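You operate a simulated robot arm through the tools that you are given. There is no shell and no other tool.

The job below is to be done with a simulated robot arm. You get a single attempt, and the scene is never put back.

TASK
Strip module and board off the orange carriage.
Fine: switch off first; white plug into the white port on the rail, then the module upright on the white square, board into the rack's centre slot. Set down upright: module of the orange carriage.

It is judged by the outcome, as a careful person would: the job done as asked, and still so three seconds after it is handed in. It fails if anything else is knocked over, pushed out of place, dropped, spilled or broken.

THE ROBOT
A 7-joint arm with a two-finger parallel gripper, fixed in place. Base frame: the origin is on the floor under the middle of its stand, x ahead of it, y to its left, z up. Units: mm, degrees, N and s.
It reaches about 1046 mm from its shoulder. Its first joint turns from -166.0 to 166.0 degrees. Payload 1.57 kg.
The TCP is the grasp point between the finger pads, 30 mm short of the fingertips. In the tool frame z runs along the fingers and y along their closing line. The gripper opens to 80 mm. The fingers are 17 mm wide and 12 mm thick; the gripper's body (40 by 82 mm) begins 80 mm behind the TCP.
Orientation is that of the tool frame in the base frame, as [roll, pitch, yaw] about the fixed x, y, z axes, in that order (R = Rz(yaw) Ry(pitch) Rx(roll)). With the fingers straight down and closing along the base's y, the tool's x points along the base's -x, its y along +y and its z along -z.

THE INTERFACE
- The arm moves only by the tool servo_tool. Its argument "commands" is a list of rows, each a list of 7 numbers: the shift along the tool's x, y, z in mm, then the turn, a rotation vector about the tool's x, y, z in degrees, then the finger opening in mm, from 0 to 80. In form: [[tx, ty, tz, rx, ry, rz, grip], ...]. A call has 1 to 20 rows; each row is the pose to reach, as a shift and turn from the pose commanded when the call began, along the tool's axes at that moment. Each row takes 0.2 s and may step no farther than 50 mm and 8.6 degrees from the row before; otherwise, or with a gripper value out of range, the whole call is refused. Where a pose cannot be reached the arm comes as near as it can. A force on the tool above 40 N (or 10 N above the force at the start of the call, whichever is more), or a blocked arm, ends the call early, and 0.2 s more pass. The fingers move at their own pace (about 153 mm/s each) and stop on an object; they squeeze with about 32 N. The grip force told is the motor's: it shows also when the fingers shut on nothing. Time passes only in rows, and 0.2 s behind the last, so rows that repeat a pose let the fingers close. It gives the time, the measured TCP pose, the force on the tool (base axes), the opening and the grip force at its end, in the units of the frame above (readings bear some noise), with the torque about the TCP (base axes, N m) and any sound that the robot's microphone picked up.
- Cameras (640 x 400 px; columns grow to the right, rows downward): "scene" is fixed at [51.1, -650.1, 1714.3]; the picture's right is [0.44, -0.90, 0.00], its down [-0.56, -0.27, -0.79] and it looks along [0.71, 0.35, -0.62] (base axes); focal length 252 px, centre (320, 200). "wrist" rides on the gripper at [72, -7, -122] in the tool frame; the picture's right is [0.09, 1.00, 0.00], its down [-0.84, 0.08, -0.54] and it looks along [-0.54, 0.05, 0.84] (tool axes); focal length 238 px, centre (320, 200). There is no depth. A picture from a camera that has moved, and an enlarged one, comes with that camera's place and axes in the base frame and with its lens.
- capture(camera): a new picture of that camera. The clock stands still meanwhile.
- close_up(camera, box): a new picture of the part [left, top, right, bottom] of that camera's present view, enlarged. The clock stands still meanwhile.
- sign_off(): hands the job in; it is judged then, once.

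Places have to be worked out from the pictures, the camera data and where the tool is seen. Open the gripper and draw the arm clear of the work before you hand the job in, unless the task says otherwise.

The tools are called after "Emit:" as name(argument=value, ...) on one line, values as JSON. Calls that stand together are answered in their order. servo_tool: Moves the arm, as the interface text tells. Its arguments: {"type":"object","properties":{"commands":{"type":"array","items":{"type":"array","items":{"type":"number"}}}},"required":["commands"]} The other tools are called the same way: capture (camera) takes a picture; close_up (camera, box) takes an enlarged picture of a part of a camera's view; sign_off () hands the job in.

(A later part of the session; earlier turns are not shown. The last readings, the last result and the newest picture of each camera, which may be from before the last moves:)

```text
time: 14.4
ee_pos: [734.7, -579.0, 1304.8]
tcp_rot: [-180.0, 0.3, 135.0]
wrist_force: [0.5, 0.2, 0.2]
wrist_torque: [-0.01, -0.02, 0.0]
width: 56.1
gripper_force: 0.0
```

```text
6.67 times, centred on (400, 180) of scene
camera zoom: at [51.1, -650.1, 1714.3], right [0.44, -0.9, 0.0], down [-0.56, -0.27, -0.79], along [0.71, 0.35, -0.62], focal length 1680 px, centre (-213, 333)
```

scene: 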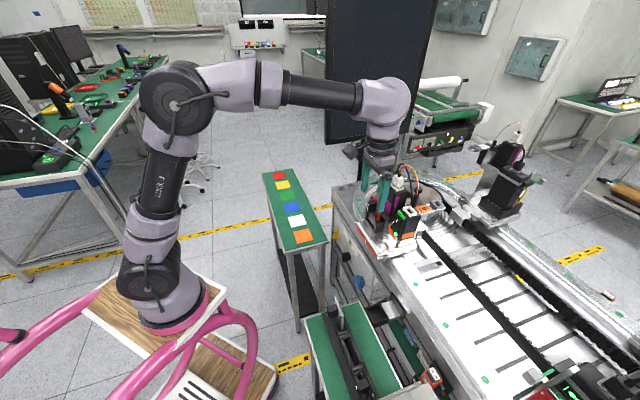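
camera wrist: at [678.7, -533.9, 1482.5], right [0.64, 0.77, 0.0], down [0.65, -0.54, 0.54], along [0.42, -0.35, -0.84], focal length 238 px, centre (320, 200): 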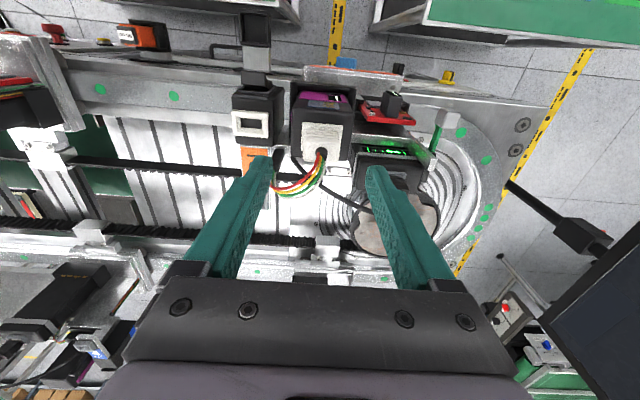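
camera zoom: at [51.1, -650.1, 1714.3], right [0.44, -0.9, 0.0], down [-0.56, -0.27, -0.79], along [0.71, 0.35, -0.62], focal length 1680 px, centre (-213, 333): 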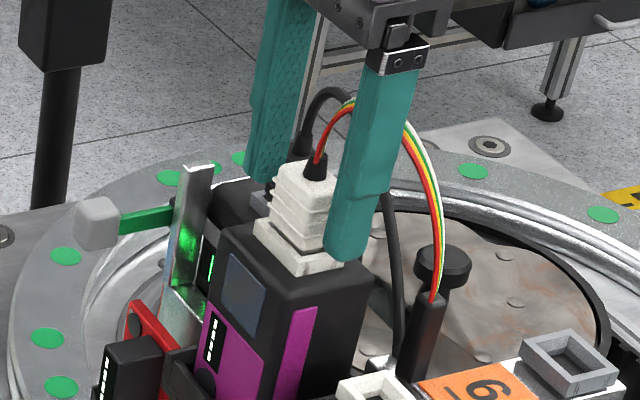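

Fingers straddle the plug evenly, tips just above the frame. I close on the plug.

Emit:
servo_tool(commands=[[0, 0, 2, 0, 0, 0, 44], [0, 0, 2, 0, 0, 0, 34], [0, 0, 2, 0, 0, 0, 10], [0, 0, 2, 0, 0, 0, 10], [0, 0, 2, 0, 0, 0, 10]])

Emit:
close_up(camera="wrist", box=[260, 100, 380, 220])

Emit:
close_up(camera="scene", box=[370, 150, 430, 210])

```text
time: 15.6
ee_pos: [735.4, -580.1, 1302.7]
tcp_rot: [180.0, 0.2, 135.1]
wrist_force: [1.8, 0.9, 1.3]
wrist_torque: [0.03, -0.09, 0.05]
width: 28.6
gripper_force: 31.9
```

```text
3.33 times, centred on (320, 160) of wrist
camera zoom: at [678.2, -532.3, 1424.8], right [0.64, 0.77, 0.0], down [0.65, -0.54, 0.54], along [0.42, -0.35, -0.84], focal length 794 px, centre (320, 333)
```

zoom: 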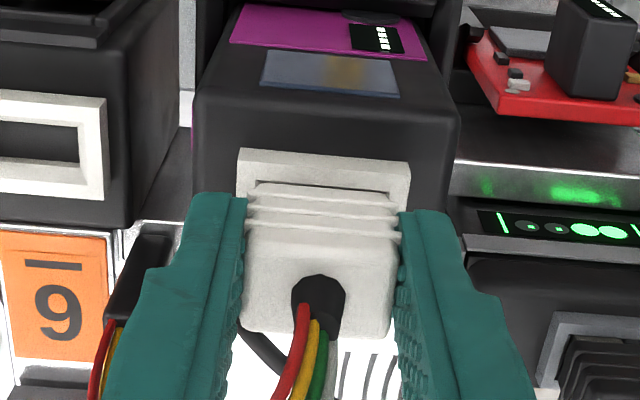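

```text
6.67 times, centred on (400, 180) of scene
camera zoom: at [51.1, -650.1, 1714.3], right [0.44, -0.9, 0.0], down [-0.56, -0.27, -0.79], along [0.71, 0.35, -0.62], focal length 1680 px, centre (-213, 333)
```

zoom: 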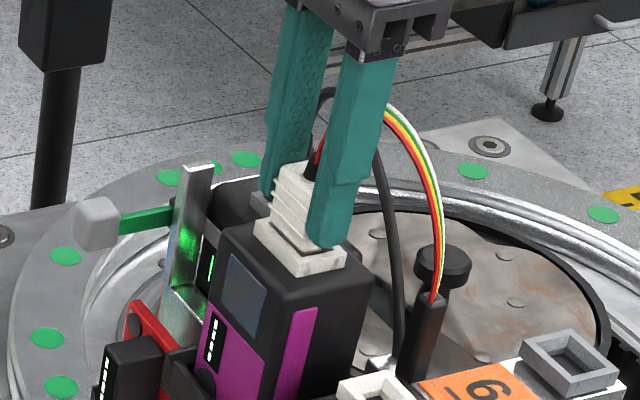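

The plug is gripped (28.6 mm, 32 N). I pull straight up slowly, watching the force and whether the module stays.

Emit:
servo_tool(commands=[[0, 0, -3, 0, 0, 0, 10], [0, 0, -6, 0, 0, 0, 10], [0, 0, -9, 0, 0, 0, 10], [0, 0, -12, 0, 0, 0, 10], [0, 0, -16, 0, 0, 0, 10], [0, 0, -20, 0, 0, 0, 10]])

Emit:
close_up(camera="wrist", box=[260, 100, 380, 220])

Emit:
close_up(camera="scene", box=[370, 150, 430, 210])

```text
time: 17.0
ee_pos: [734.3, -578.4, 1322.1]
tcp_rot: [180.0, 0.2, 135.1]
wrist_force: [0.5, 0.7, -0.4]
wrist_torque: [-0.01, -0.02, 0.01]
width: 28.6
gripper_force: 32.3
```

```text
3.33 times, centred on (320, 160) of wrist
camera zoom: at [678.1, -532.5, 1444.8], right [0.64, 0.77, 0.0], down [0.65, -0.53, 0.55], along [0.42, -0.35, -0.84], focal length 794 px, centre (320, 333)
```

zoom: 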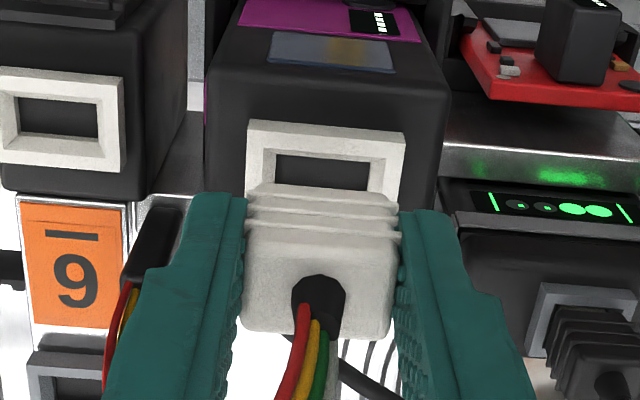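

```text
6.67 times, centred on (400, 180) of scene
camera zoom: at [51.1, -650.1, 1714.3], right [0.44, -0.9, 0.0], down [-0.56, -0.27, -0.79], along [0.71, 0.35, -0.62], focal length 1680 px, centre (-213, 333)
```

zoom: 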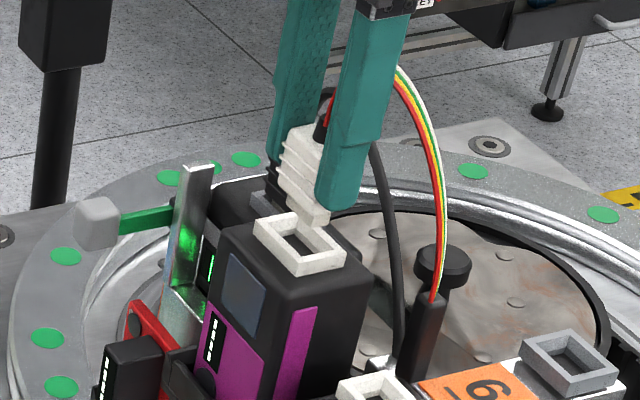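

The plug came out cleanly and the module stayed. Using the two ports in this one picture, the rail port is about +5 mm along a, −73 mm along b and ~40 mm lower. I lift a bit more, translate over the rail port and hover for a check.

Emit:
servo_tool(commands=[[0, 0, -15, 0, 0, 0, 10], [-1.5, -24, -15, 0, 0, 0, 10], [-3, -48, -15, 0, 0, 0, 10], [-5.2, -72.9, -15, 0, 0, 0, 10], [-5.2, -72.9, 5, 0, 0, 0, 10], [-5.2, -72.9, 20, 0, 0, 0, 10], [-5.2, -72.9, 33, 0, 0, 0, 10], [-5.2, -72.9, 33, 0, 0, 0, 10]])

Emit:
close_up(camera="wrist", box=[260, 100, 380, 220])

Emit:
close_up(camera="scene", box=[385, 170, 445, 230])

```text
time: 18.8
ee_pos: [687.8, -635.9, 1289.3]
tcp_rot: [-180.0, 0.2, 135.0]
wrist_force: [0.6, 1.0, -0.7]
wrist_torque: [-0.01, 0.0, -0.02]
width: 28.8
gripper_force: 31.8
```

```text
3.33 times, centred on (320, 160) of wrist
camera zoom: at [630.4, -588.2, 1411.8], right [0.64, 0.77, 0.0], down [0.65, -0.54, 0.55], along [0.42, -0.35, -0.84], focal length 794 px, centre (320, 333)
```

zoom: 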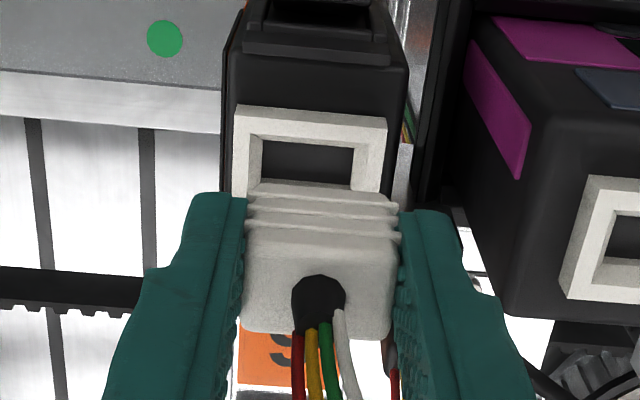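

```text
6.67 times, centred on (415, 200) of scene
camera zoom: at [51.1, -650.1, 1714.3], right [0.44, -0.9, 0.0], down [-0.56, -0.27, -0.79], along [0.71, 0.35, -0.62], focal length 1680 px, centre (-313, 200)
```

zoom: 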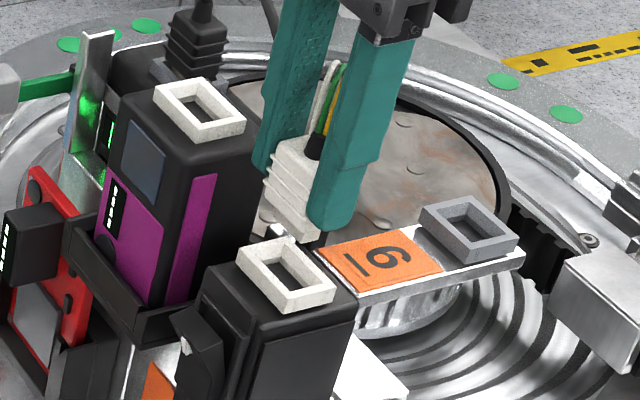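

Compared with how the module's own port looked when aligned, the rail port sits about 3.6 mm further to −b and 0.9 mm to +a. I correct and come down half-way for another check.

Emit:
servo_tool(commands=[[-0.8, -3.6, 0, 0, 0, 0, 10], [-0.8, -3.6, 6, 0, 0, 0, 10], [-0.8, -3.6, 11, 0, 0, 0, 10], [-0.8, -3.6, 11, 0, 0, 0, 10]])

Emit:
close_up(camera="wrist", box=[260, 100, 380, 220])

Emit:
close_up(camera="scene", box=[385, 175, 435, 225])

```text
time: 19.8
ee_pos: [684.8, -639.3, 1278.2]
tcp_rot: [-179.9, 0.2, 135.1]
wrist_force: [0.1, 0.2, -0.4]
wrist_torque: [0.0, 0.0, 0.0]
width: 28.5
gripper_force: 31.9
```

```text
3.33 times, centred on (320, 160) of wrist
camera zoom: at [628.4, -591.1, 1400.5], right [0.64, 0.77, 0.0], down [0.65, -0.54, 0.54], along [0.42, -0.35, -0.84], focal length 794 px, centre (320, 333)
```

zoom: 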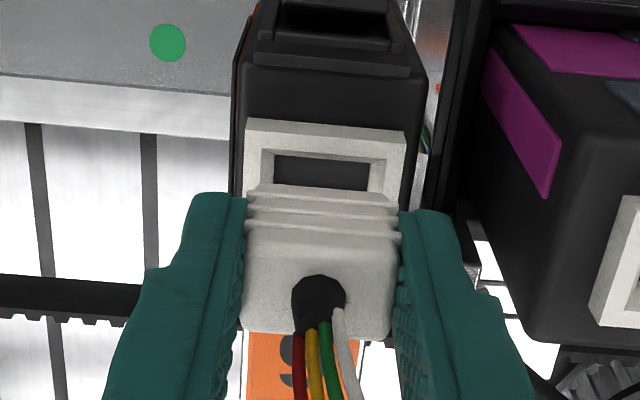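

```text
8.00 times, centred on (410, 200) of scene
camera zoom: at [51.1, -650.1, 1714.3], right [0.44, -0.9, 0.0], down [-0.56, -0.27, -0.79], along [0.71, 0.35, -0.62], focal length 2016 px, centre (-400, 200)
```

zoom: 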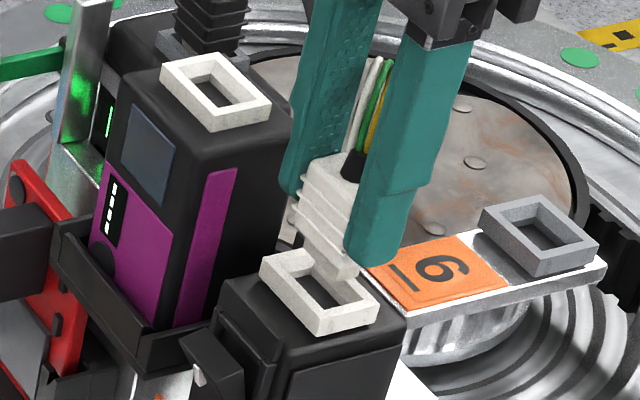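

The rail port now appears in the same place as the module's port did at 20 mm lift, so alignment is within about half a millimetre. I insert slowly downward.

Emit:
servo_tool(commands=[[0, 0, 4, 0, 0, 0, 10], [0, 0, 7, 0, 0, 0, 10], [0, 0, 10, 0, 0, 0, 10], [0, 0, 12, 0, 0, 0, 10], [0, 0, 14, 0, 0, 0, 10], [0, 0, 16, 0, 0, 0, 10], [0, 0, 18, 0, 0, 0, 10]])

Emit:
close_up(camera="wrist", box=[260, 100, 380, 220])

Emit:
close_up(camera="scene", box=[385, 175, 435, 225])

```text
time: 21.4
ee_pos: [685.4, -638.1, 1262.8]
tcp_rot: [-180.0, 0.3, 135.0]
wrist_force: [-1.3, 1.7, 16.4]
wrist_torque: [0.03, 0.03, 0.04]
width: 28.8
gripper_force: 31.8
```

```text
3.33 times, centred on (320, 160) of wrist
camera zoom: at [628.1, -590.5, 1384.6], right [0.64, 0.77, 0.0], down [0.64, -0.53, 0.55], along [0.42, -0.35, -0.84], focal length 794 px, centre (320, 333)
```

zoom: 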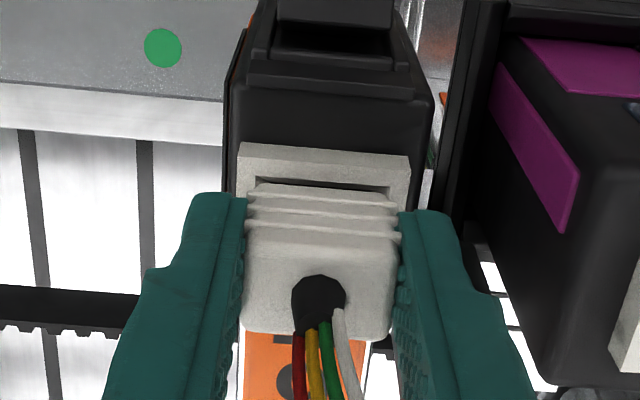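

```text
8.00 times, centred on (410, 200) of scene
camera zoom: at [51.1, -650.1, 1714.3], right [0.44, -0.9, 0.0], down [-0.56, -0.27, -0.79], along [0.71, 0.35, -0.62], focal length 2016 px, centre (-400, 200)
```

zoom: 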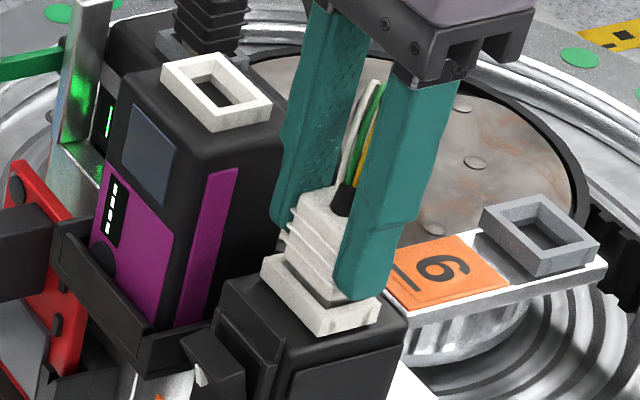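

There's 16 N of resistance with the plug nearly home. I press on gently in 1 mm steps to seat it fully.

Emit:
servo_tool(commands=[[0, 0, 1, 0, 0, 0, 10], [0, 0, 2, 0, 0, 0, 10], [0, 0, 3, 0, 0, 0, 10], [0, 0, 4, 0, 0, 0, 10]])

Emit:
close_up(camera="wrist", box=[260, 100, 380, 220])

Emit:
close_up(camera="scene", box=[385, 175, 435, 225])

```text
time: 22.4
ee_pos: [684.4, -637.7, 1258.6]
tcp_rot: [180.0, 0.3, 135.1]
wrist_force: [-0.1, -0.2, 23.7]
wrist_torque: [-0.02, -0.07, -0.01]
width: 28.7
gripper_force: 32.2
```

```text
3.33 times, centred on (320, 160) of wrist
camera zoom: at [628.0, -590.3, 1380.3], right [0.64, 0.77, 0.0], down [0.64, -0.53, 0.55], along [0.42, -0.35, -0.84], focal length 794 px, centre (320, 333)
```

zoom: 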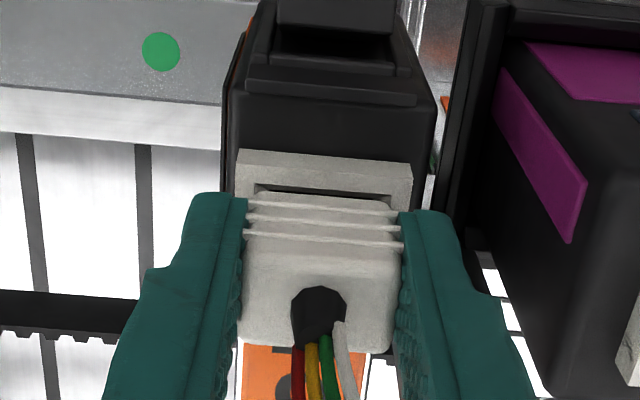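

```text
8.00 times, centred on (410, 200) of scene
camera zoom: at [51.1, -650.1, 1714.3], right [0.44, -0.9, 0.0], down [-0.56, -0.27, -0.79], along [0.71, 0.35, -0.62], focal length 2016 px, centre (-400, 200)
```

zoom: 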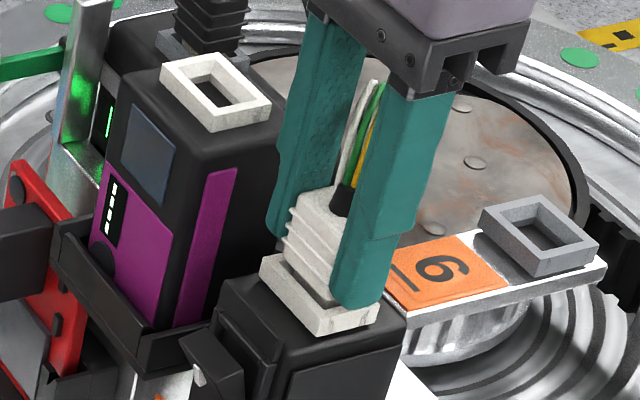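

The fingers slid a little on the plug under 24 N. I compare the seating depth with the original picture at the same 10× scale.

Emit:
close_up(camera="scene", box=[378, 180, 442, 220])

Emit:
close_up(camera="wrist", box=[290, 130, 350, 180])

```text
10.00 times, centred on (410, 200) of scene
camera zoom: at [51.1, -650.1, 1714.3], right [0.44, -0.9, 0.0], down [-0.56, -0.27, -0.79], along [0.71, 0.35, -0.62], focal length 2520 px, centre (-580, 200)
```

zoom: 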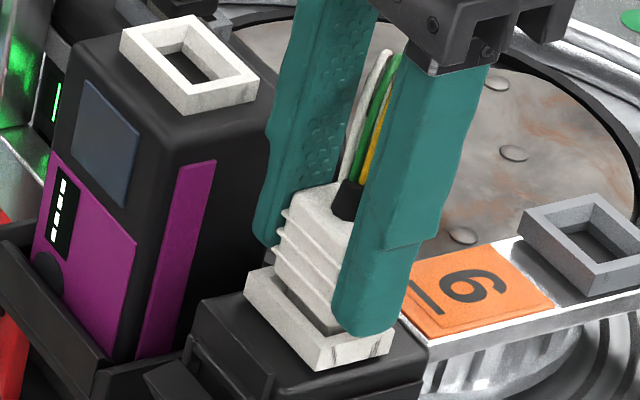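

```text
8.00 times, centred on (320, 155) of wrist
camera zoom: at [628.0, -590.3, 1380.3], right [0.64, 0.77, 0.0], down [0.64, -0.53, 0.55], along [0.42, -0.35, -0.84], focal length 1907 px, centre (320, 560)
```

zoom: 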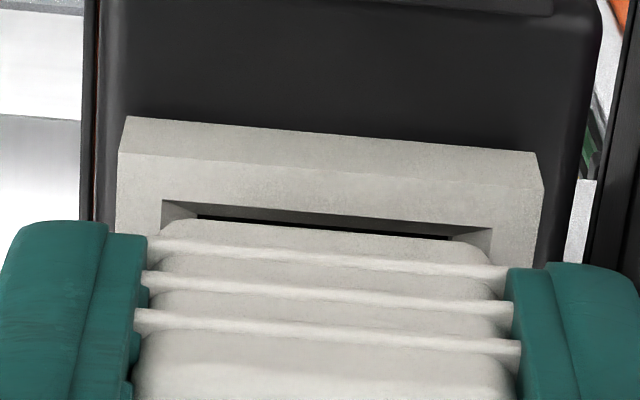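

I can't judge full seating this way, so I release, lift, and take the same tilted side view relative to this port as I had of the plug when it sat in the module.

Emit:
servo_tool(commands=[[0, 0, 0, 0, 0, 0, 50], [0, 0, 0, 0, 0, 0, 50], [0, 0, -25, 0, 0, 0, 50], [0, 0, -55, 0, 0, 0, 50], [0, 0, -80, 0, 0, 0, 60], [22, -1, -80, 0, -7, 0, 80], [50, -1.5, -70, 0, -14, 0, 80], [75, -2, -55, 0, -21, 0, 80], [95, -2.5, -40, 0, -28, 0, 80], [106, -3, -25, 0, -35, 0, 80], [106, -3, -25, 0, -35, 0, 80]])

Emit:
close_up(camera="wrist", box=[270, 130, 370, 280])

Emit:
close_up(camera="scene", box=[378, 180, 442, 220])

```text
time: 24.8
ee_pos: [608.8, -565.3, 1282.3]
tcp_rot: [-180.0, 35.3, 135.1]
wrist_force: [-0.8, 1.3, 0.3]
wrist_torque: [0.0, 0.0, -0.01]
width: 80.0
gripper_force: 0.0
```

```text
2.67 times, centred on (320, 205) of wrist
camera zoom: at [511.5, -477.3, 1339.9], right [0.65, 0.76, -0.05], down [0.32, -0.21, 0.93], along [0.69, -0.62, -0.37], focal length 636 px, centre (320, 187)
```

zoom: 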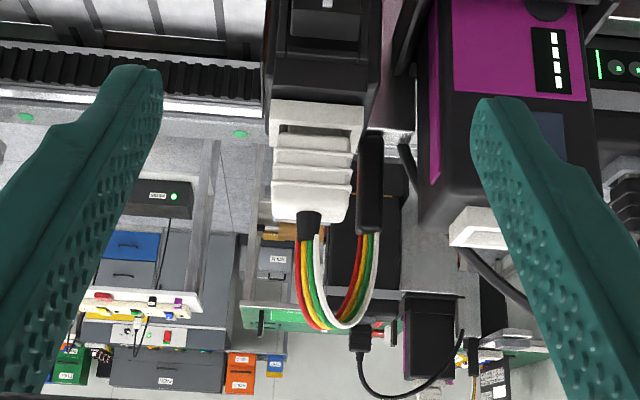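

```text
10.00 times, centred on (410, 200) of scene
camera zoom: at [51.1, -650.1, 1714.3], right [0.44, -0.9, 0.0], down [-0.56, -0.27, -0.79], along [0.71, 0.35, -0.62], focal length 2520 px, centre (-580, 200)
```

zoom: 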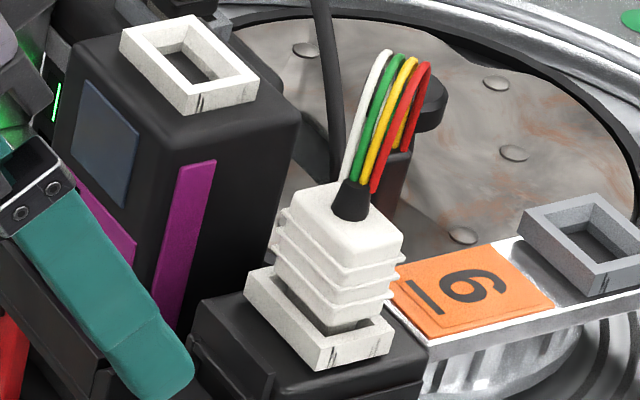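

The plug sits in the rail port but appears 2–3 mm shy of how deep it sat on the module. I'll press it home from above with the fingertips on either side of the cable boot; first I go back above it upright with a 14 mm opening.

Emit:
servo_tool(commands=[[-17.2, 0, -24.6, 0, 8, 0, 80], [-39.8, 0, -39.3, 0, 16, 0, 60], [-61.9, 1, -36, 0, 24, 0, 40], [-89.3, 2, -22.9, 0, 32, 0, 20], [-109.8, 3, -8.5, 0, 35, 0, 14], [-124.1, 3, 7.6, 0, 35, 0, 14], [-124.1, 3, 7.6, 0, 35, 0, 14]])

Emit:
close_up(camera="wrist", box=[260, 100, 380, 220])

Emit:
close_up(camera="scene", box=[380, 160, 440, 220])

```text
time: 26.4
ee_pos: [684.1, -638.6, 1346.6]
tcp_rot: [-180.0, 0.2, 135.2]
wrist_force: [0.6, 0.0, -0.1]
wrist_torque: [-0.01, 0.01, 0.05]
width: 14.1
gripper_force: 0.1
```

```text
3.33 times, centred on (320, 160) of wrist
camera zoom: at [628.2, -590.2, 1469.1], right [0.64, 0.77, 0.0], down [0.65, -0.54, 0.54], along [0.42, -0.35, -0.84], focal length 794 px, centre (320, 333)
```

zoom: 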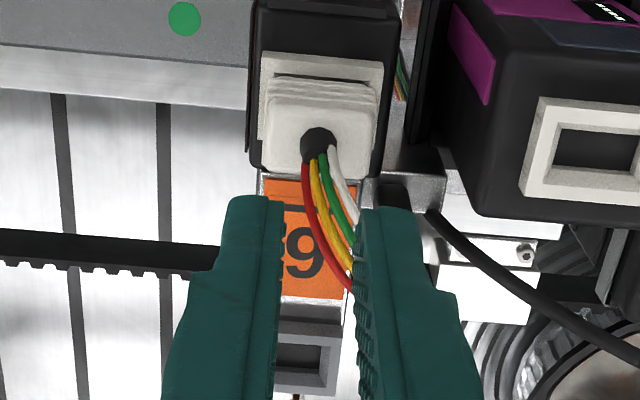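

```text
6.67 times, centred on (410, 190) of scene
camera zoom: at [51.1, -650.1, 1714.3], right [0.44, -0.9, 0.0], down [-0.56, -0.27, -0.79], along [0.71, 0.35, -0.62], focal length 1680 px, centre (-280, 267)
```

zoom: 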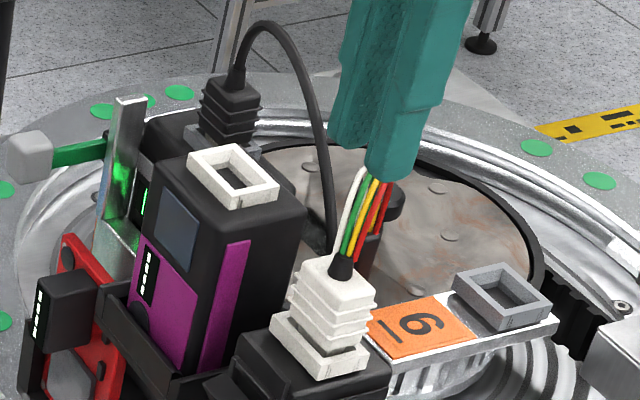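

The plug's top is centred under the tool within a couple of mm. I shift slightly and descend to press on its top in small steps.

Emit:
servo_tool(commands=[[-1.5, 1, 15, 0, 0, 0, 14], [-1.5, 1, 30, 0, 0, 0, 14], [-1.5, 1, 42, 0, 0, 0, 14], [-1.5, 1, 50, 0, 0, 0, 14], [-1.5, 1, 53, 0, 0, 0, 14], [-1.5, 1, 55, 0, 0, 0, 14], [-1.5, 1, 57, 0, 0, 0, 14], [-1.5, 1, 59, 0, 0, 0, 14], [-1.5, 1, 61, 0, 0, 0, 14], [-1.5, 1, 62, 0, 0, 0, 14], [-1.5, 1, 63, 0, 0, 0, 14]])

Emit:
close_up(camera="wrist", box=[260, 100, 380, 220])

Emit:
close_up(camera="scene", box=[378, 180, 442, 220])

```text
time: 28.8
ee_pos: [687.8, -638.9, 1285.5]
tcp_rot: [-180.0, 0.2, 135.1]
wrist_force: [1.1, 0.3, 8.3]
wrist_torque: [-0.01, -0.05, -0.02]
width: 14.0
gripper_force: 0.0
```

```text
3.33 times, centred on (320, 160) of wrist
camera zoom: at [629.8, -591.0, 1407.2], right [0.64, 0.77, 0.0], down [0.64, -0.53, 0.55], along [0.42, -0.35, -0.84], focal length 794 px, centre (320, 333)
```

zoom: 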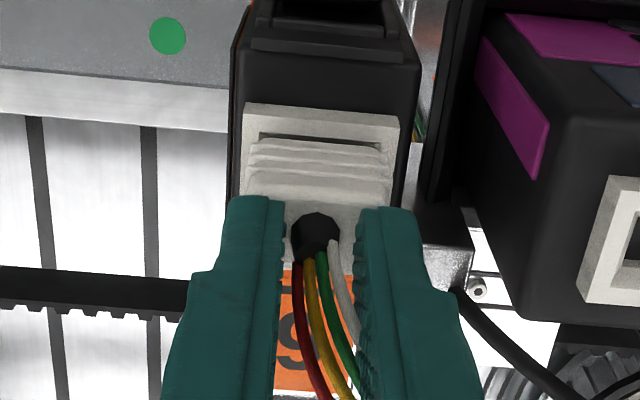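

```text
10.00 times, centred on (410, 200) of scene
camera zoom: at [51.1, -650.1, 1714.3], right [0.44, -0.9, 0.0], down [-0.56, -0.27, -0.79], along [0.71, 0.35, -0.62], focal length 2520 px, centre (-580, 200)
```

zoom: 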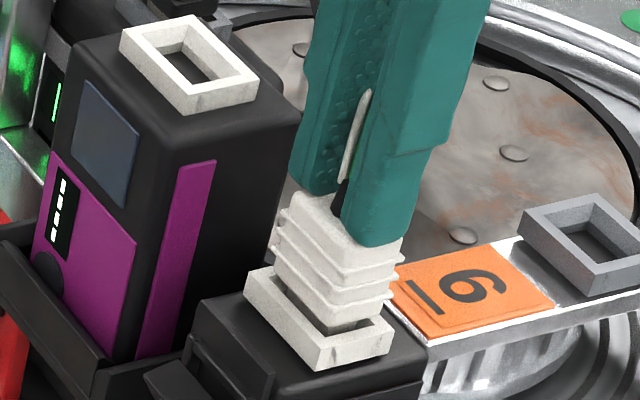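

Contact with 8 N at tip height ≈1255.5. I press further in small steps to see whether it moves or is already bottomed out.

Emit:
servo_tool(commands=[[0, 0, 1, 0, 0, 0, 14], [0, 0, 2, 0, 0, 0, 14], [0, 0, 3, 0, 0, 0, 14], [0, 0, 4, 0, 0, 0, 14]])

Emit:
close_up(camera="scene", box=[378, 180, 442, 220])

Emit:
close_up(camera="wrist", box=[260, 100, 380, 220])

```text
time: 29.8
ee_pos: [686.3, -639.2, 1284.8]
tcp_rot: [-180.0, 0.7, 135.0]
wrist_force: [0.4, 1.1, 9.5]
wrist_torque: [0.05, 0.03, 0.05]
width: 13.9
gripper_force: 0.0
stopped in row 4: the force on the tool passed its limit at 42 N (the readings are from after the stop); the commanded pose is now the measured one
```

```text
10.00 times, centred on (410, 200) of scene
camera zoom: at [51.1, -650.1, 1714.3], right [0.44, -0.9, 0.0], down [-0.56, -0.27, -0.79], along [0.71, 0.35, -0.62], focal length 2520 px, centre (-580, 200)
```

zoom: 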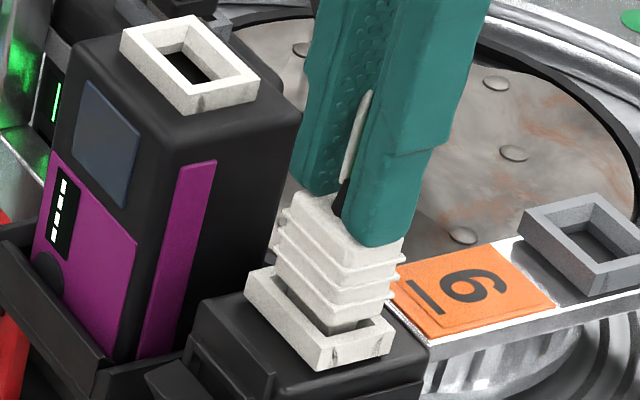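

```text
3.33 times, centred on (320, 160) of wrist
camera zoom: at [629.4, -590.6, 1406.7], right [0.64, 0.77, 0.0], down [0.64, -0.53, 0.55], along [0.42, -0.35, -0.83], focal length 794 px, centre (320, 333)
```

zoom: 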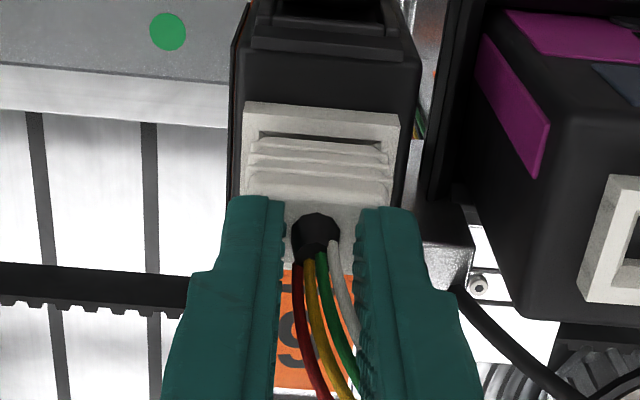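

It didn't move under 42 N, so it is against a stop, but I want to be sure it is really in the hole. I lift off, back away and look at it almost horizontally.

Emit:
servo_tool(commands=[[0, 0, -20, 0, 0, 0, 14], [0, 0, -60, 0, 0, 0, 14], [25, 0, -75, 0, -8, 0, 14], [60, 0, -75, 0, -16, 0, 14], [95, 0, -70, 0, -24, 0, 14], [125, 0, -50, 0, -32, 0, 14], [145, 0, -20, 0, -40, 0, 14], [155, 0, 10, 0, -48, 0, 14], [158, 0, 41, 0, -56, 0, 14], [158, 0, 41, 0, -57, 0, 14]])

Emit:
capture(camera="wrist")

Emit:
close_up(camera="wrist", box=[285, 140, 385, 240])

Emit:
close_up(camera="scene", box=[395, 185, 435, 215])

```text
time: 32.0
ee_pos: [584.3, -520.0, 1247.0]
tcp_rot: [178.6, 54.4, 137.4]
wrist_force: [-0.2, -1.8, 1.1]
wrist_torque: [0.09, -0.01, 0.02]
width: 14.2
gripper_force: 0.0
out of reach, approached as far as the arm can: row 8, 9, 10
```

```text
taken
camera wrist: at [473.2, -430.1, 1260.7], right [0.62, 0.78, -0.06], down [0.08, 0.02, 1.0], along [0.78, -0.62, -0.05], focal length 238 px, centre (320, 200)
```

wrist: 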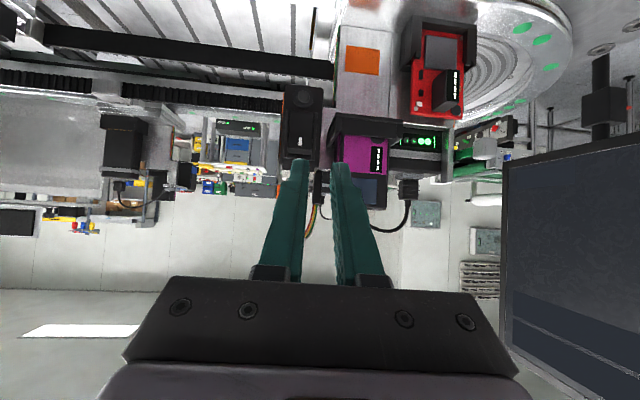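

```text
4.00 times, centred on (335, 190) of wrist
camera zoom: at [473.2, -430.1, 1260.7], right [0.62, 0.78, -0.06], down [0.08, 0.02, 1.0], along [0.78, -0.62, -0.05], focal length 953 px, centre (260, 240)
```

zoom: 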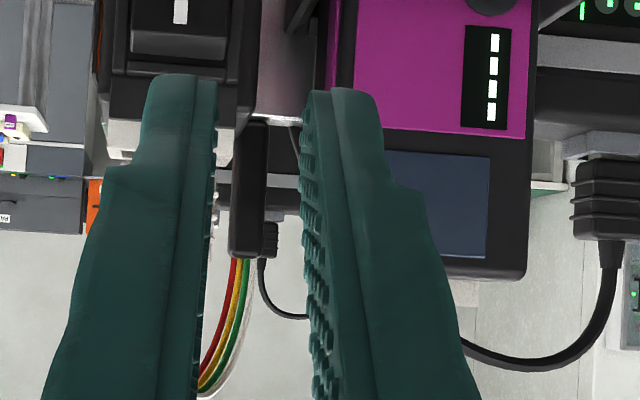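

```text
13.33 times, centred on (415, 200) of scene
camera zoom: at [51.1, -650.1, 1714.3], right [0.44, -0.9, 0.0], down [-0.56, -0.27, -0.79], along [0.71, 0.35, -0.62], focal length 3359 px, centre (-947, 200)
```

zoom: 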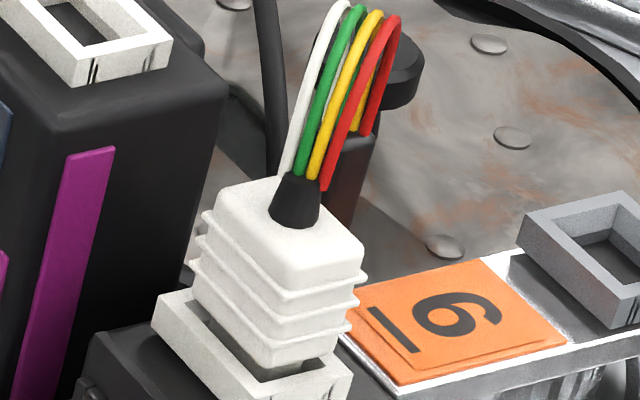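

The fingers block the plug in this view; I open them fully for a clear horizontal look.

Emit:
servo_tool(commands=[[0, 0, 0, 0, 0, 0, 60], [0, 0, 0, 0, 0, 0, 80]])

Emit:
close_up(camera="wrist", box=[275, 130, 345, 210])

Emit:
capture(camera="scene")

```text
time: 32.6
ee_pos: [584.2, -520.3, 1248.5]
tcp_rot: [176.8, 54.6, 134.7]
wrist_force: [-1.0, 0.0, 1.2]
wrist_torque: [0.01, 0.01, -0.03]
width: 80.1
gripper_force: 0.0
```

```text
5.00 times, centred on (310, 170) of wrist
camera zoom: at [475.1, -429.6, 1260.8], right [0.64, 0.77, -0.04], down [0.06, 0.0, 1.0], along [0.77, -0.64, -0.04], focal length 1192 px, centre (370, 350)
```

zoom: 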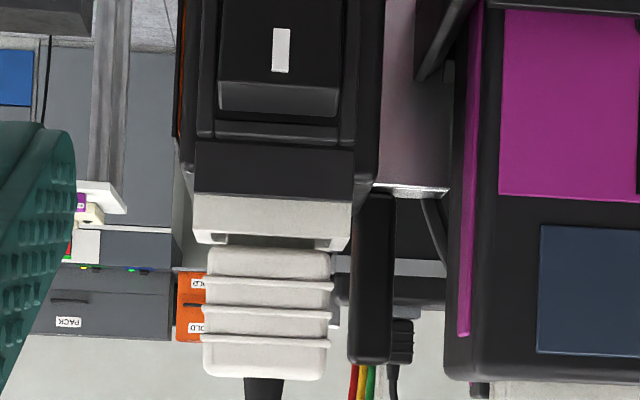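

```text
taken
```

scene: 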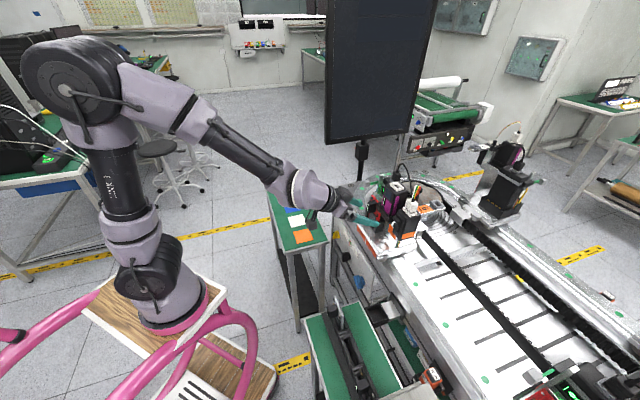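

The near-horizontal view shows the body resting right at the frame top, and plug-top-to-frame height (≈44 mm) matches how it sat on the module, so the plug is seated. Next the module: I look at it and its cup from here.

Emit:
close_up(camera="wrist", box=[310, 20, 480, 220])

Emit:
close_up(camera="scene", box=[365, 170, 425, 240])

```text
2.00 times, centred on (395, 120) of wrist
camera zoom: at [475.1, -429.6, 1260.8], right [0.64, 0.77, -0.04], down [0.06, 0.0, 1.0], along [0.77, -0.64, -0.04], focal length 477 px, centre (170, 360)
```

zoom: 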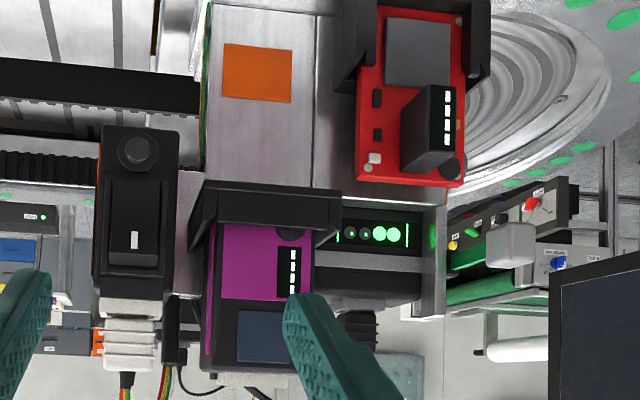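

```text
5.71 times, centred on (395, 205) of scene
camera zoom: at [51.1, -650.1, 1714.3], right [0.44, -0.9, 0.0], down [-0.56, -0.27, -0.79], along [0.71, 0.35, -0.62], focal length 1440 px, centre (-109, 171)
```

zoom: 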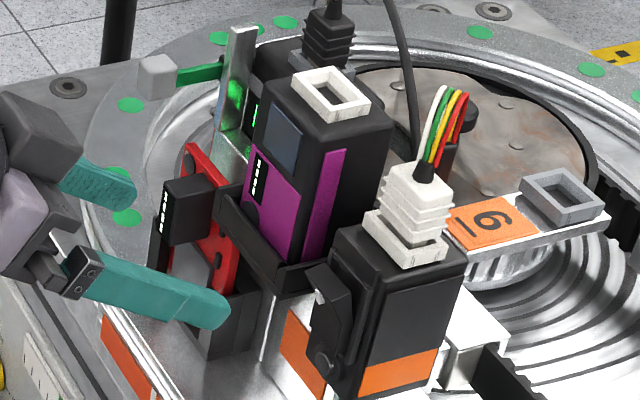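

Module: about 57 mm wide along b (82…139), centre ≈ (a 925, b 110.5), top z≈1258, cup rim z≈1180. I raise the tool back to upright first and check the pose, since the last tilt ran into the arm's limits.

Emit:
servo_tool(commands=[[-16.8, 0, -10.9, 0, 8, 0, 80], [-37.8, 0, -24.5, 0, 16, 0, 80], [-58.7, 0, -38.2, 0, 24, 0, 80], [-79.7, 0, -51.8, 0, 32, 0, 80], [-92.3, 0, -60, 0, 40, 0, 80], [-100.7, 0, -65.4, 0, 48, 0, 80], [-100.7, 0, -65.4, 0, 56, 0, 80], [-100.7, 0, -65.4, 0, 57.5, 0, 80]])

Emit:
capture(camera="wrist")

```text
time: 34.4
ee_pos: [585.1, -525.6, 1369.4]
tcp_rot: [178.2, -2.9, 137.5]
wrist_force: [0.3, -0.2, 0.2]
wrist_torque: [0.0, -0.02, 0.02]
width: 80.1
gripper_force: 0.1
out of reach, approached as far as the arm can: row 1, 2
```

```text
taken
camera wrist: at [529.0, -489.0, 1494.9], right [0.61, 0.79, 0.04], down [0.68, -0.54, 0.5], along [0.42, -0.28, -0.86], focal length 238 px, centre (320, 200)
```

wrist: 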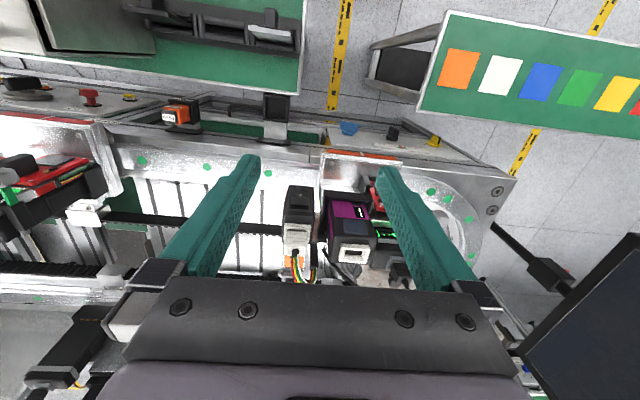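

The commanded pose had been replaced by the reached one, leaving a few degrees of tilt. I correct the orientation to exactly upright with 135° yaw.

Emit:
servo_tool(commands=[[0, 0, 0, 0.9, -1.45, 1.25, 80], [0, 0, 0, 1.8, -2.9, 2.5, 80], [0, 0, 0, 1.8, -2.9, 2.5, 80]])

Emit:
capture(camera="wrist")

```text
time: 35.2
ee_pos: [585.3, -526.3, 1368.9]
tcp_rot: [180.0, -0.1, 134.9]
wrist_force: [-0.7, -0.3, 0.0]
wrist_torque: [0.0, -0.02, -0.01]
width: 79.9
gripper_force: 0.1
```

```text
taken
camera wrist: at [529.2, -479.4, 1491.4], right [0.64, 0.77, 0.0], down [0.64, -0.54, 0.54], along [0.42, -0.35, -0.84], focal length 238 px, centre (320, 200)
```

wrist: 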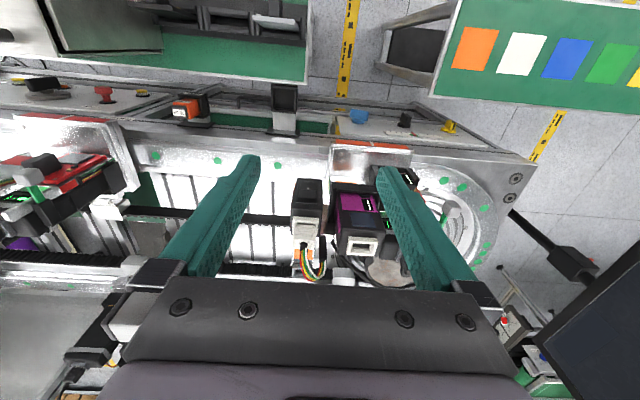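

Orientation is right again at (a 786, b 41.7). I move above the module at a safe height with the fingers fully open.

Emit:
servo_tool(commands=[[-35, 17.2, 0, 0, 0, 0, 80], [-70, 34.4, 0, 0, 0, 0, 80], [-105, 51.6, 0, 0, 0, 0, 80], [-140, 68.8, 0, 0, 0, 0, 80], [-140, 68.8, 20, 0, 0, 0, 80], [-140, 68.8, 35, 0, 0, 0, 80]])

Emit:
close_up(camera="wrist", box=[240, 80, 400, 200])

Emit:
close_up(camera="scene", box=[365, 150, 425, 220])

```text
time: 36.6
ee_pos: [733.8, -577.8, 1334.2]
tcp_rot: [-179.9, 0.0, 134.8]
wrist_force: [-0.3, -0.2, -0.2]
wrist_torque: [0.0, -0.01, -0.02]
width: 79.9
gripper_force: 0.1
```

```text
3.33 times, centred on (320, 140) of wrist
camera zoom: at [677.3, -530.2, 1457.1], right [0.64, 0.77, 0.0], down [0.65, -0.54, 0.54], along [0.42, -0.35, -0.84], focal length 794 px, centre (320, 400)
```

zoom: 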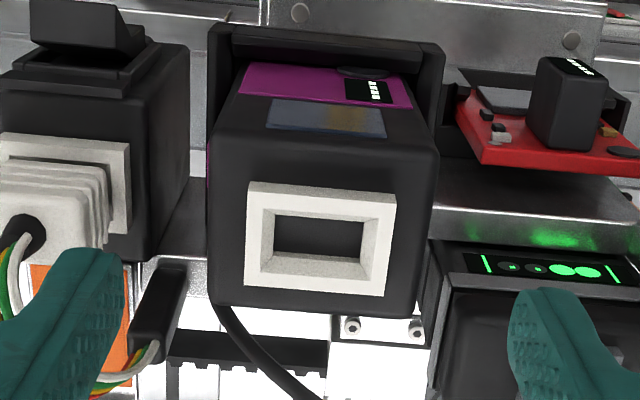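

```text
5.71 times, centred on (395, 185) of scene
camera zoom: at [51.1, -650.1, 1714.3], right [0.44, -0.9, 0.0], down [-0.56, -0.27, -0.79], along [0.71, 0.35, -0.62], focal length 1440 px, centre (-109, 286)
```

zoom: 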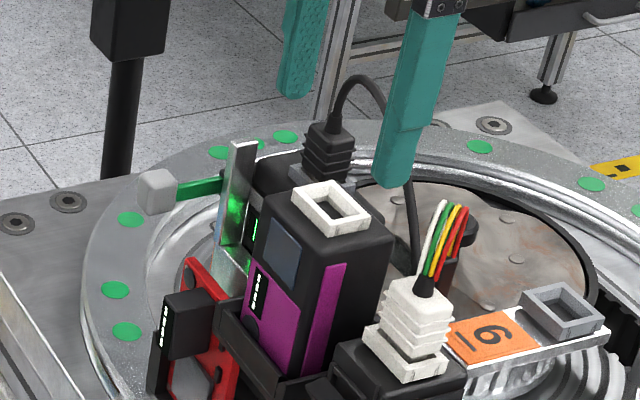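

The module top is centred at b≈110.9, back edge a≈952. I narrow the fingers to 66 mm and descend so the tips stop at z≈1225, above the neighbouring box and display unit.

Emit:
servo_tool(commands=[[0, 0.5, 0, 0, 0, 0, 66], [0, 0.5, 15, 0, 0, 0, 66], [0, 0.5, 35, 0, 0, 0, 66], [0, 0.5, 55, 0, 0, 0, 66], [0, 0.5, 70, 0, 0, 0, 66], [0, 0.5, 79, 0, 0, 0, 66]])

Emit:
close_up(camera="wrist", box=[240, 80, 400, 220])

Emit:
close_up(camera="scene", box=[365, 150, 425, 220])

```text
time: 38.0
ee_pos: [734.2, -576.5, 1254.2]
tcp_rot: [-180.0, 0.2, 134.9]
wrist_force: [0.6, 0.8, -0.3]
wrist_torque: [-0.03, 0.0, -0.03]
width: 65.9
gripper_force: 0.0
```

```text
2.86 times, centred on (320, 150) of wrist
camera zoom: at [677.5, -529.9, 1377.2], right [0.64, 0.77, 0.0], down [0.65, -0.54, 0.54], along [0.42, -0.35, -0.84], focal length 681 px, centre (320, 343)
```

zoom: 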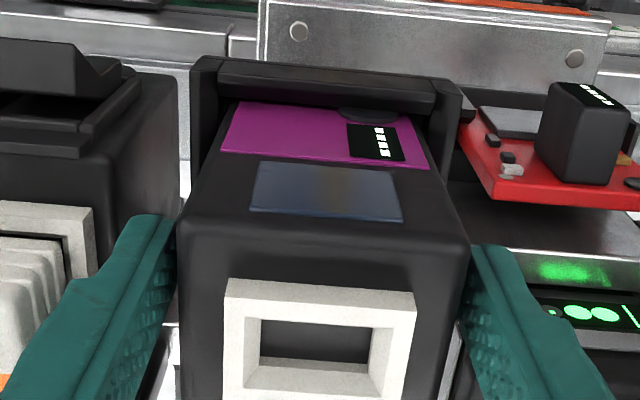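

```text
5.71 times, centred on (395, 185) of scene
camera zoom: at [51.1, -650.1, 1714.3], right [0.44, -0.9, 0.0], down [-0.56, -0.27, -0.79], along [0.71, 0.35, -0.62], focal length 1440 px, centre (-109, 286)
```

zoom: 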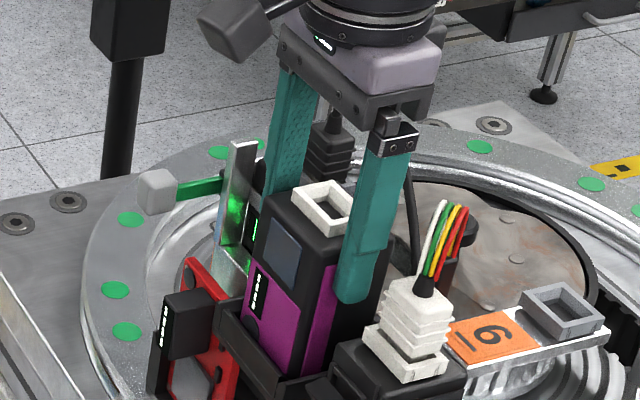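

Fingers straddle the module cleanly. I close on it.

Emit:
servo_tool(commands=[[0, 0, 0, 0, 0, 0, 60], [0, 0, 0, 0, 0, 0, 56], [0, 0, 0, 0, 0, 0, 45], [0, 0, 0, 0, 0, 0, 40], [0, 0, 0, 0, 0, 0, 40]])

Emit:
close_up(camera="wrist", box=[240, 80, 400, 220])

```text
time: 39.2
ee_pos: [734.1, -576.8, 1254.6]
tcp_rot: [-180.0, 0.0, 134.8]
wrist_force: [-1.4, -0.8, -0.2]
wrist_torque: [0.0, 0.03, 0.01]
width: 59.5
gripper_force: 32.1
```

```text
2.86 times, centred on (320, 150) of wrist
camera zoom: at [677.5, -530.0, 1377.2], right [0.64, 0.77, 0.0], down [0.65, -0.54, 0.54], along [0.42, -0.35, -0.84], focal length 681 px, centre (320, 343)
```

zoom: 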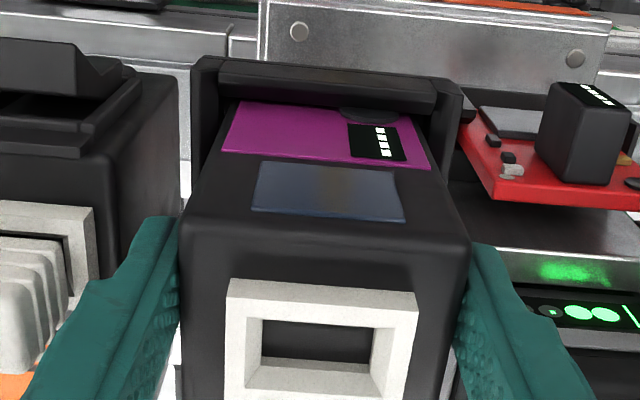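

Gripped at 59.5 mm. I lift straight up slowly and watch the force.

Emit:
servo_tool(commands=[[0, 0, -3, 0, 0, 0, 40], [0, 0, -7, 0, 0, 0, 40], [0, 0, -12, 0, 0, 0, 40], [0, 0, -18, 0, 0, 0, 40], [0, 0, -25, 0, 0, 0, 40], [0, 0, -33, 0, 0, 0, 40]])

Emit:
close_up(camera="wrist", box=[240, 60, 400, 220])

Emit:
close_up(camera="scene", box=[365, 150, 425, 240])

```text
time: 40.6
ee_pos: [733.0, -576.0, 1287.9]
tcp_rot: [180.0, 0.1, 134.9]
wrist_force: [1.4, 0.0, -2.7]
wrist_torque: [0.01, 0.02, -0.01]
width: 59.4
gripper_force: 32.2
```

```text
2.50 times, centred on (320, 140) of wrist
camera zoom: at [677.2, -530.0, 1410.4], right [0.64, 0.77, 0.0], down [0.65, -0.54, 0.54], along [0.42, -0.35, -0.84], focal length 596 px, centre (320, 350)
```

zoom: 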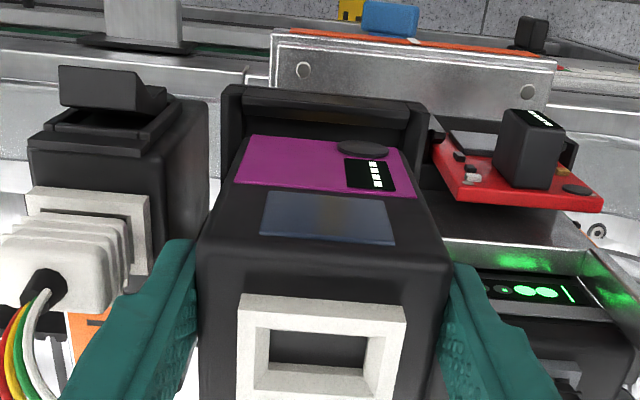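

```text
4.44 times, centred on (395, 195) of scene
camera zoom: at [51.1, -650.1, 1714.3], right [0.44, -0.9, 0.0], down [-0.56, -0.27, -0.79], along [0.71, 0.35, -0.62], focal length 1120 px, centre (-13, 222)
```

zoom: 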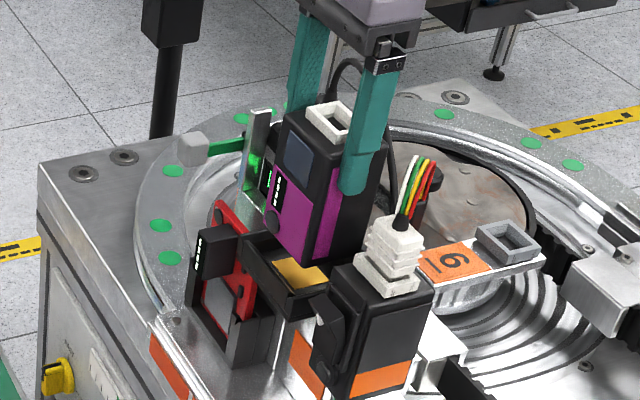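

The module is free (weight ≈2.7 N) and its cup is visible below it. I lift higher, back away toward the robot side and carry it over toward the white square at ≈(841,−127), table z≈835, staying high.

Emit:
servo_tool(commands=[[0, 0, -25, 0, 0, 0, 40], [0, 0, -57, 0, 0, 0, 40], [35, 0, -57, 0, 0, 0, 40], [75, 0, -57, 0, 0, 0, 40], [110, 30, -57, 0, 0, 0, 40], [124.7, 70, -57, 0, 0, 0, 40], [139.3, 110, -57, 0, 0, 0, 40], [154, 150, -57, 0, 0, 0, 40], [168.7, 190, -57, 0, 0, 0, 40], [183.3, 230, -57, 0, 0, 0, 40], [198, 270, -57, 0, 0, 0, 40], [212.7, 310, -57, 0, 0, 0, 40], [227.3, 350, -57, 0, 0, 0, 40], [242, 385, -57, 0, 0, 0, 40]])

Emit:
capture(camera="wrist")

Emit:
capture(camera="scene")

```text
time: 43.6
ee_pos: [836.2, -135.0, 1343.8]
tcp_rot: [-179.9, 0.0, 134.7]
wrist_force: [0.2, -1.3, -2.6]
wrist_torque: [0.09, -0.02, -0.02]
width: 59.3
gripper_force: 32.2
```

```text
taken
camera wrist: at [780.3, -87.1, 1466.8], right [0.64, 0.77, 0.0], down [0.64, -0.54, 0.54], along [0.42, -0.35, -0.84], focal length 238 px, centre (320, 200)
```

wrist: 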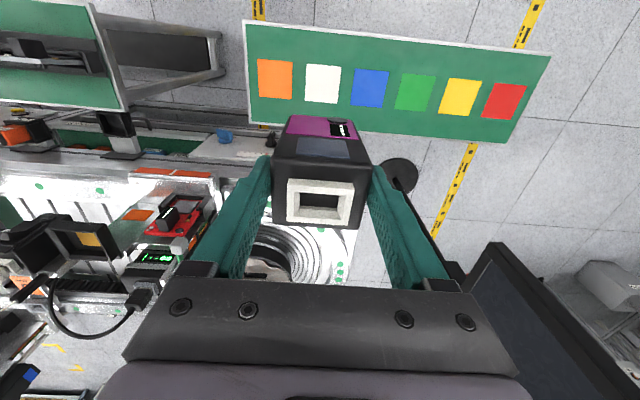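

```text
taken
```

scene: 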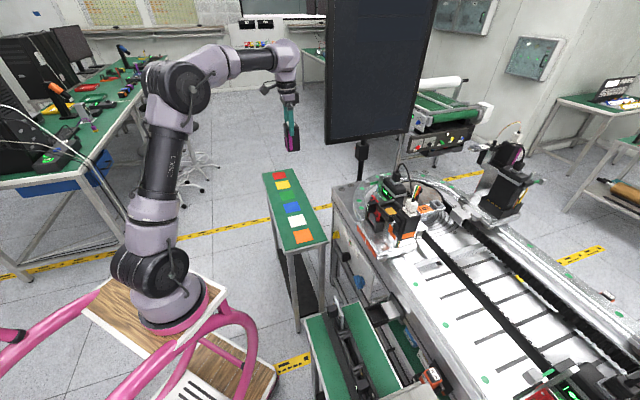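

The module hangs upright and the squares are in view. I zoom on the white square to refine its position before descending.

Emit:
close_up(camera="wrist", box=[250, 40, 400, 130])

Emit:
close_up(camera="scene", box=[250, 60, 340, 260])

```text
4.27 times, centred on (325, 85) of wrist
camera zoom: at [780.3, -87.1, 1466.8], right [0.64, 0.77, 0.0], down [0.64, -0.54, 0.54], along [0.42, -0.35, -0.84], focal length 1017 px, centre (299, 691)
```

zoom: 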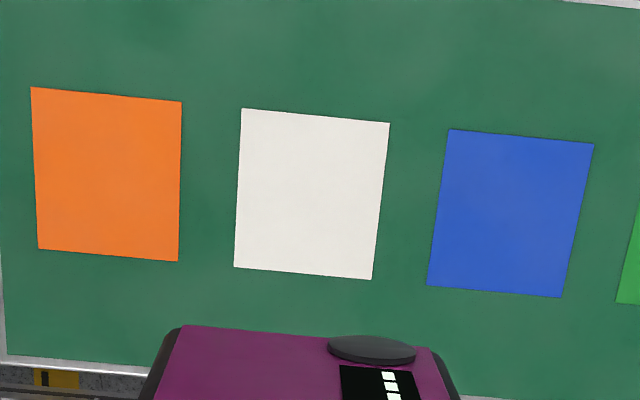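

```text
2.00 times, centred on (295, 160) of scene
camera zoom: at [51.1, -650.1, 1714.3], right [0.44, -0.9, 0.0], down [-0.56, -0.27, -0.79], along [0.71, 0.35, -0.62], focal length 504 px, centre (370, 280)
```

zoom: 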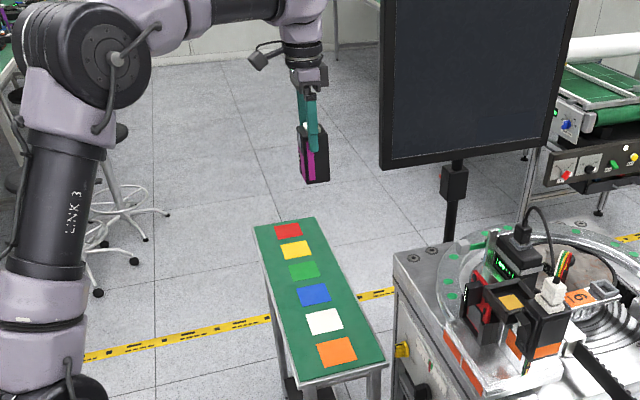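

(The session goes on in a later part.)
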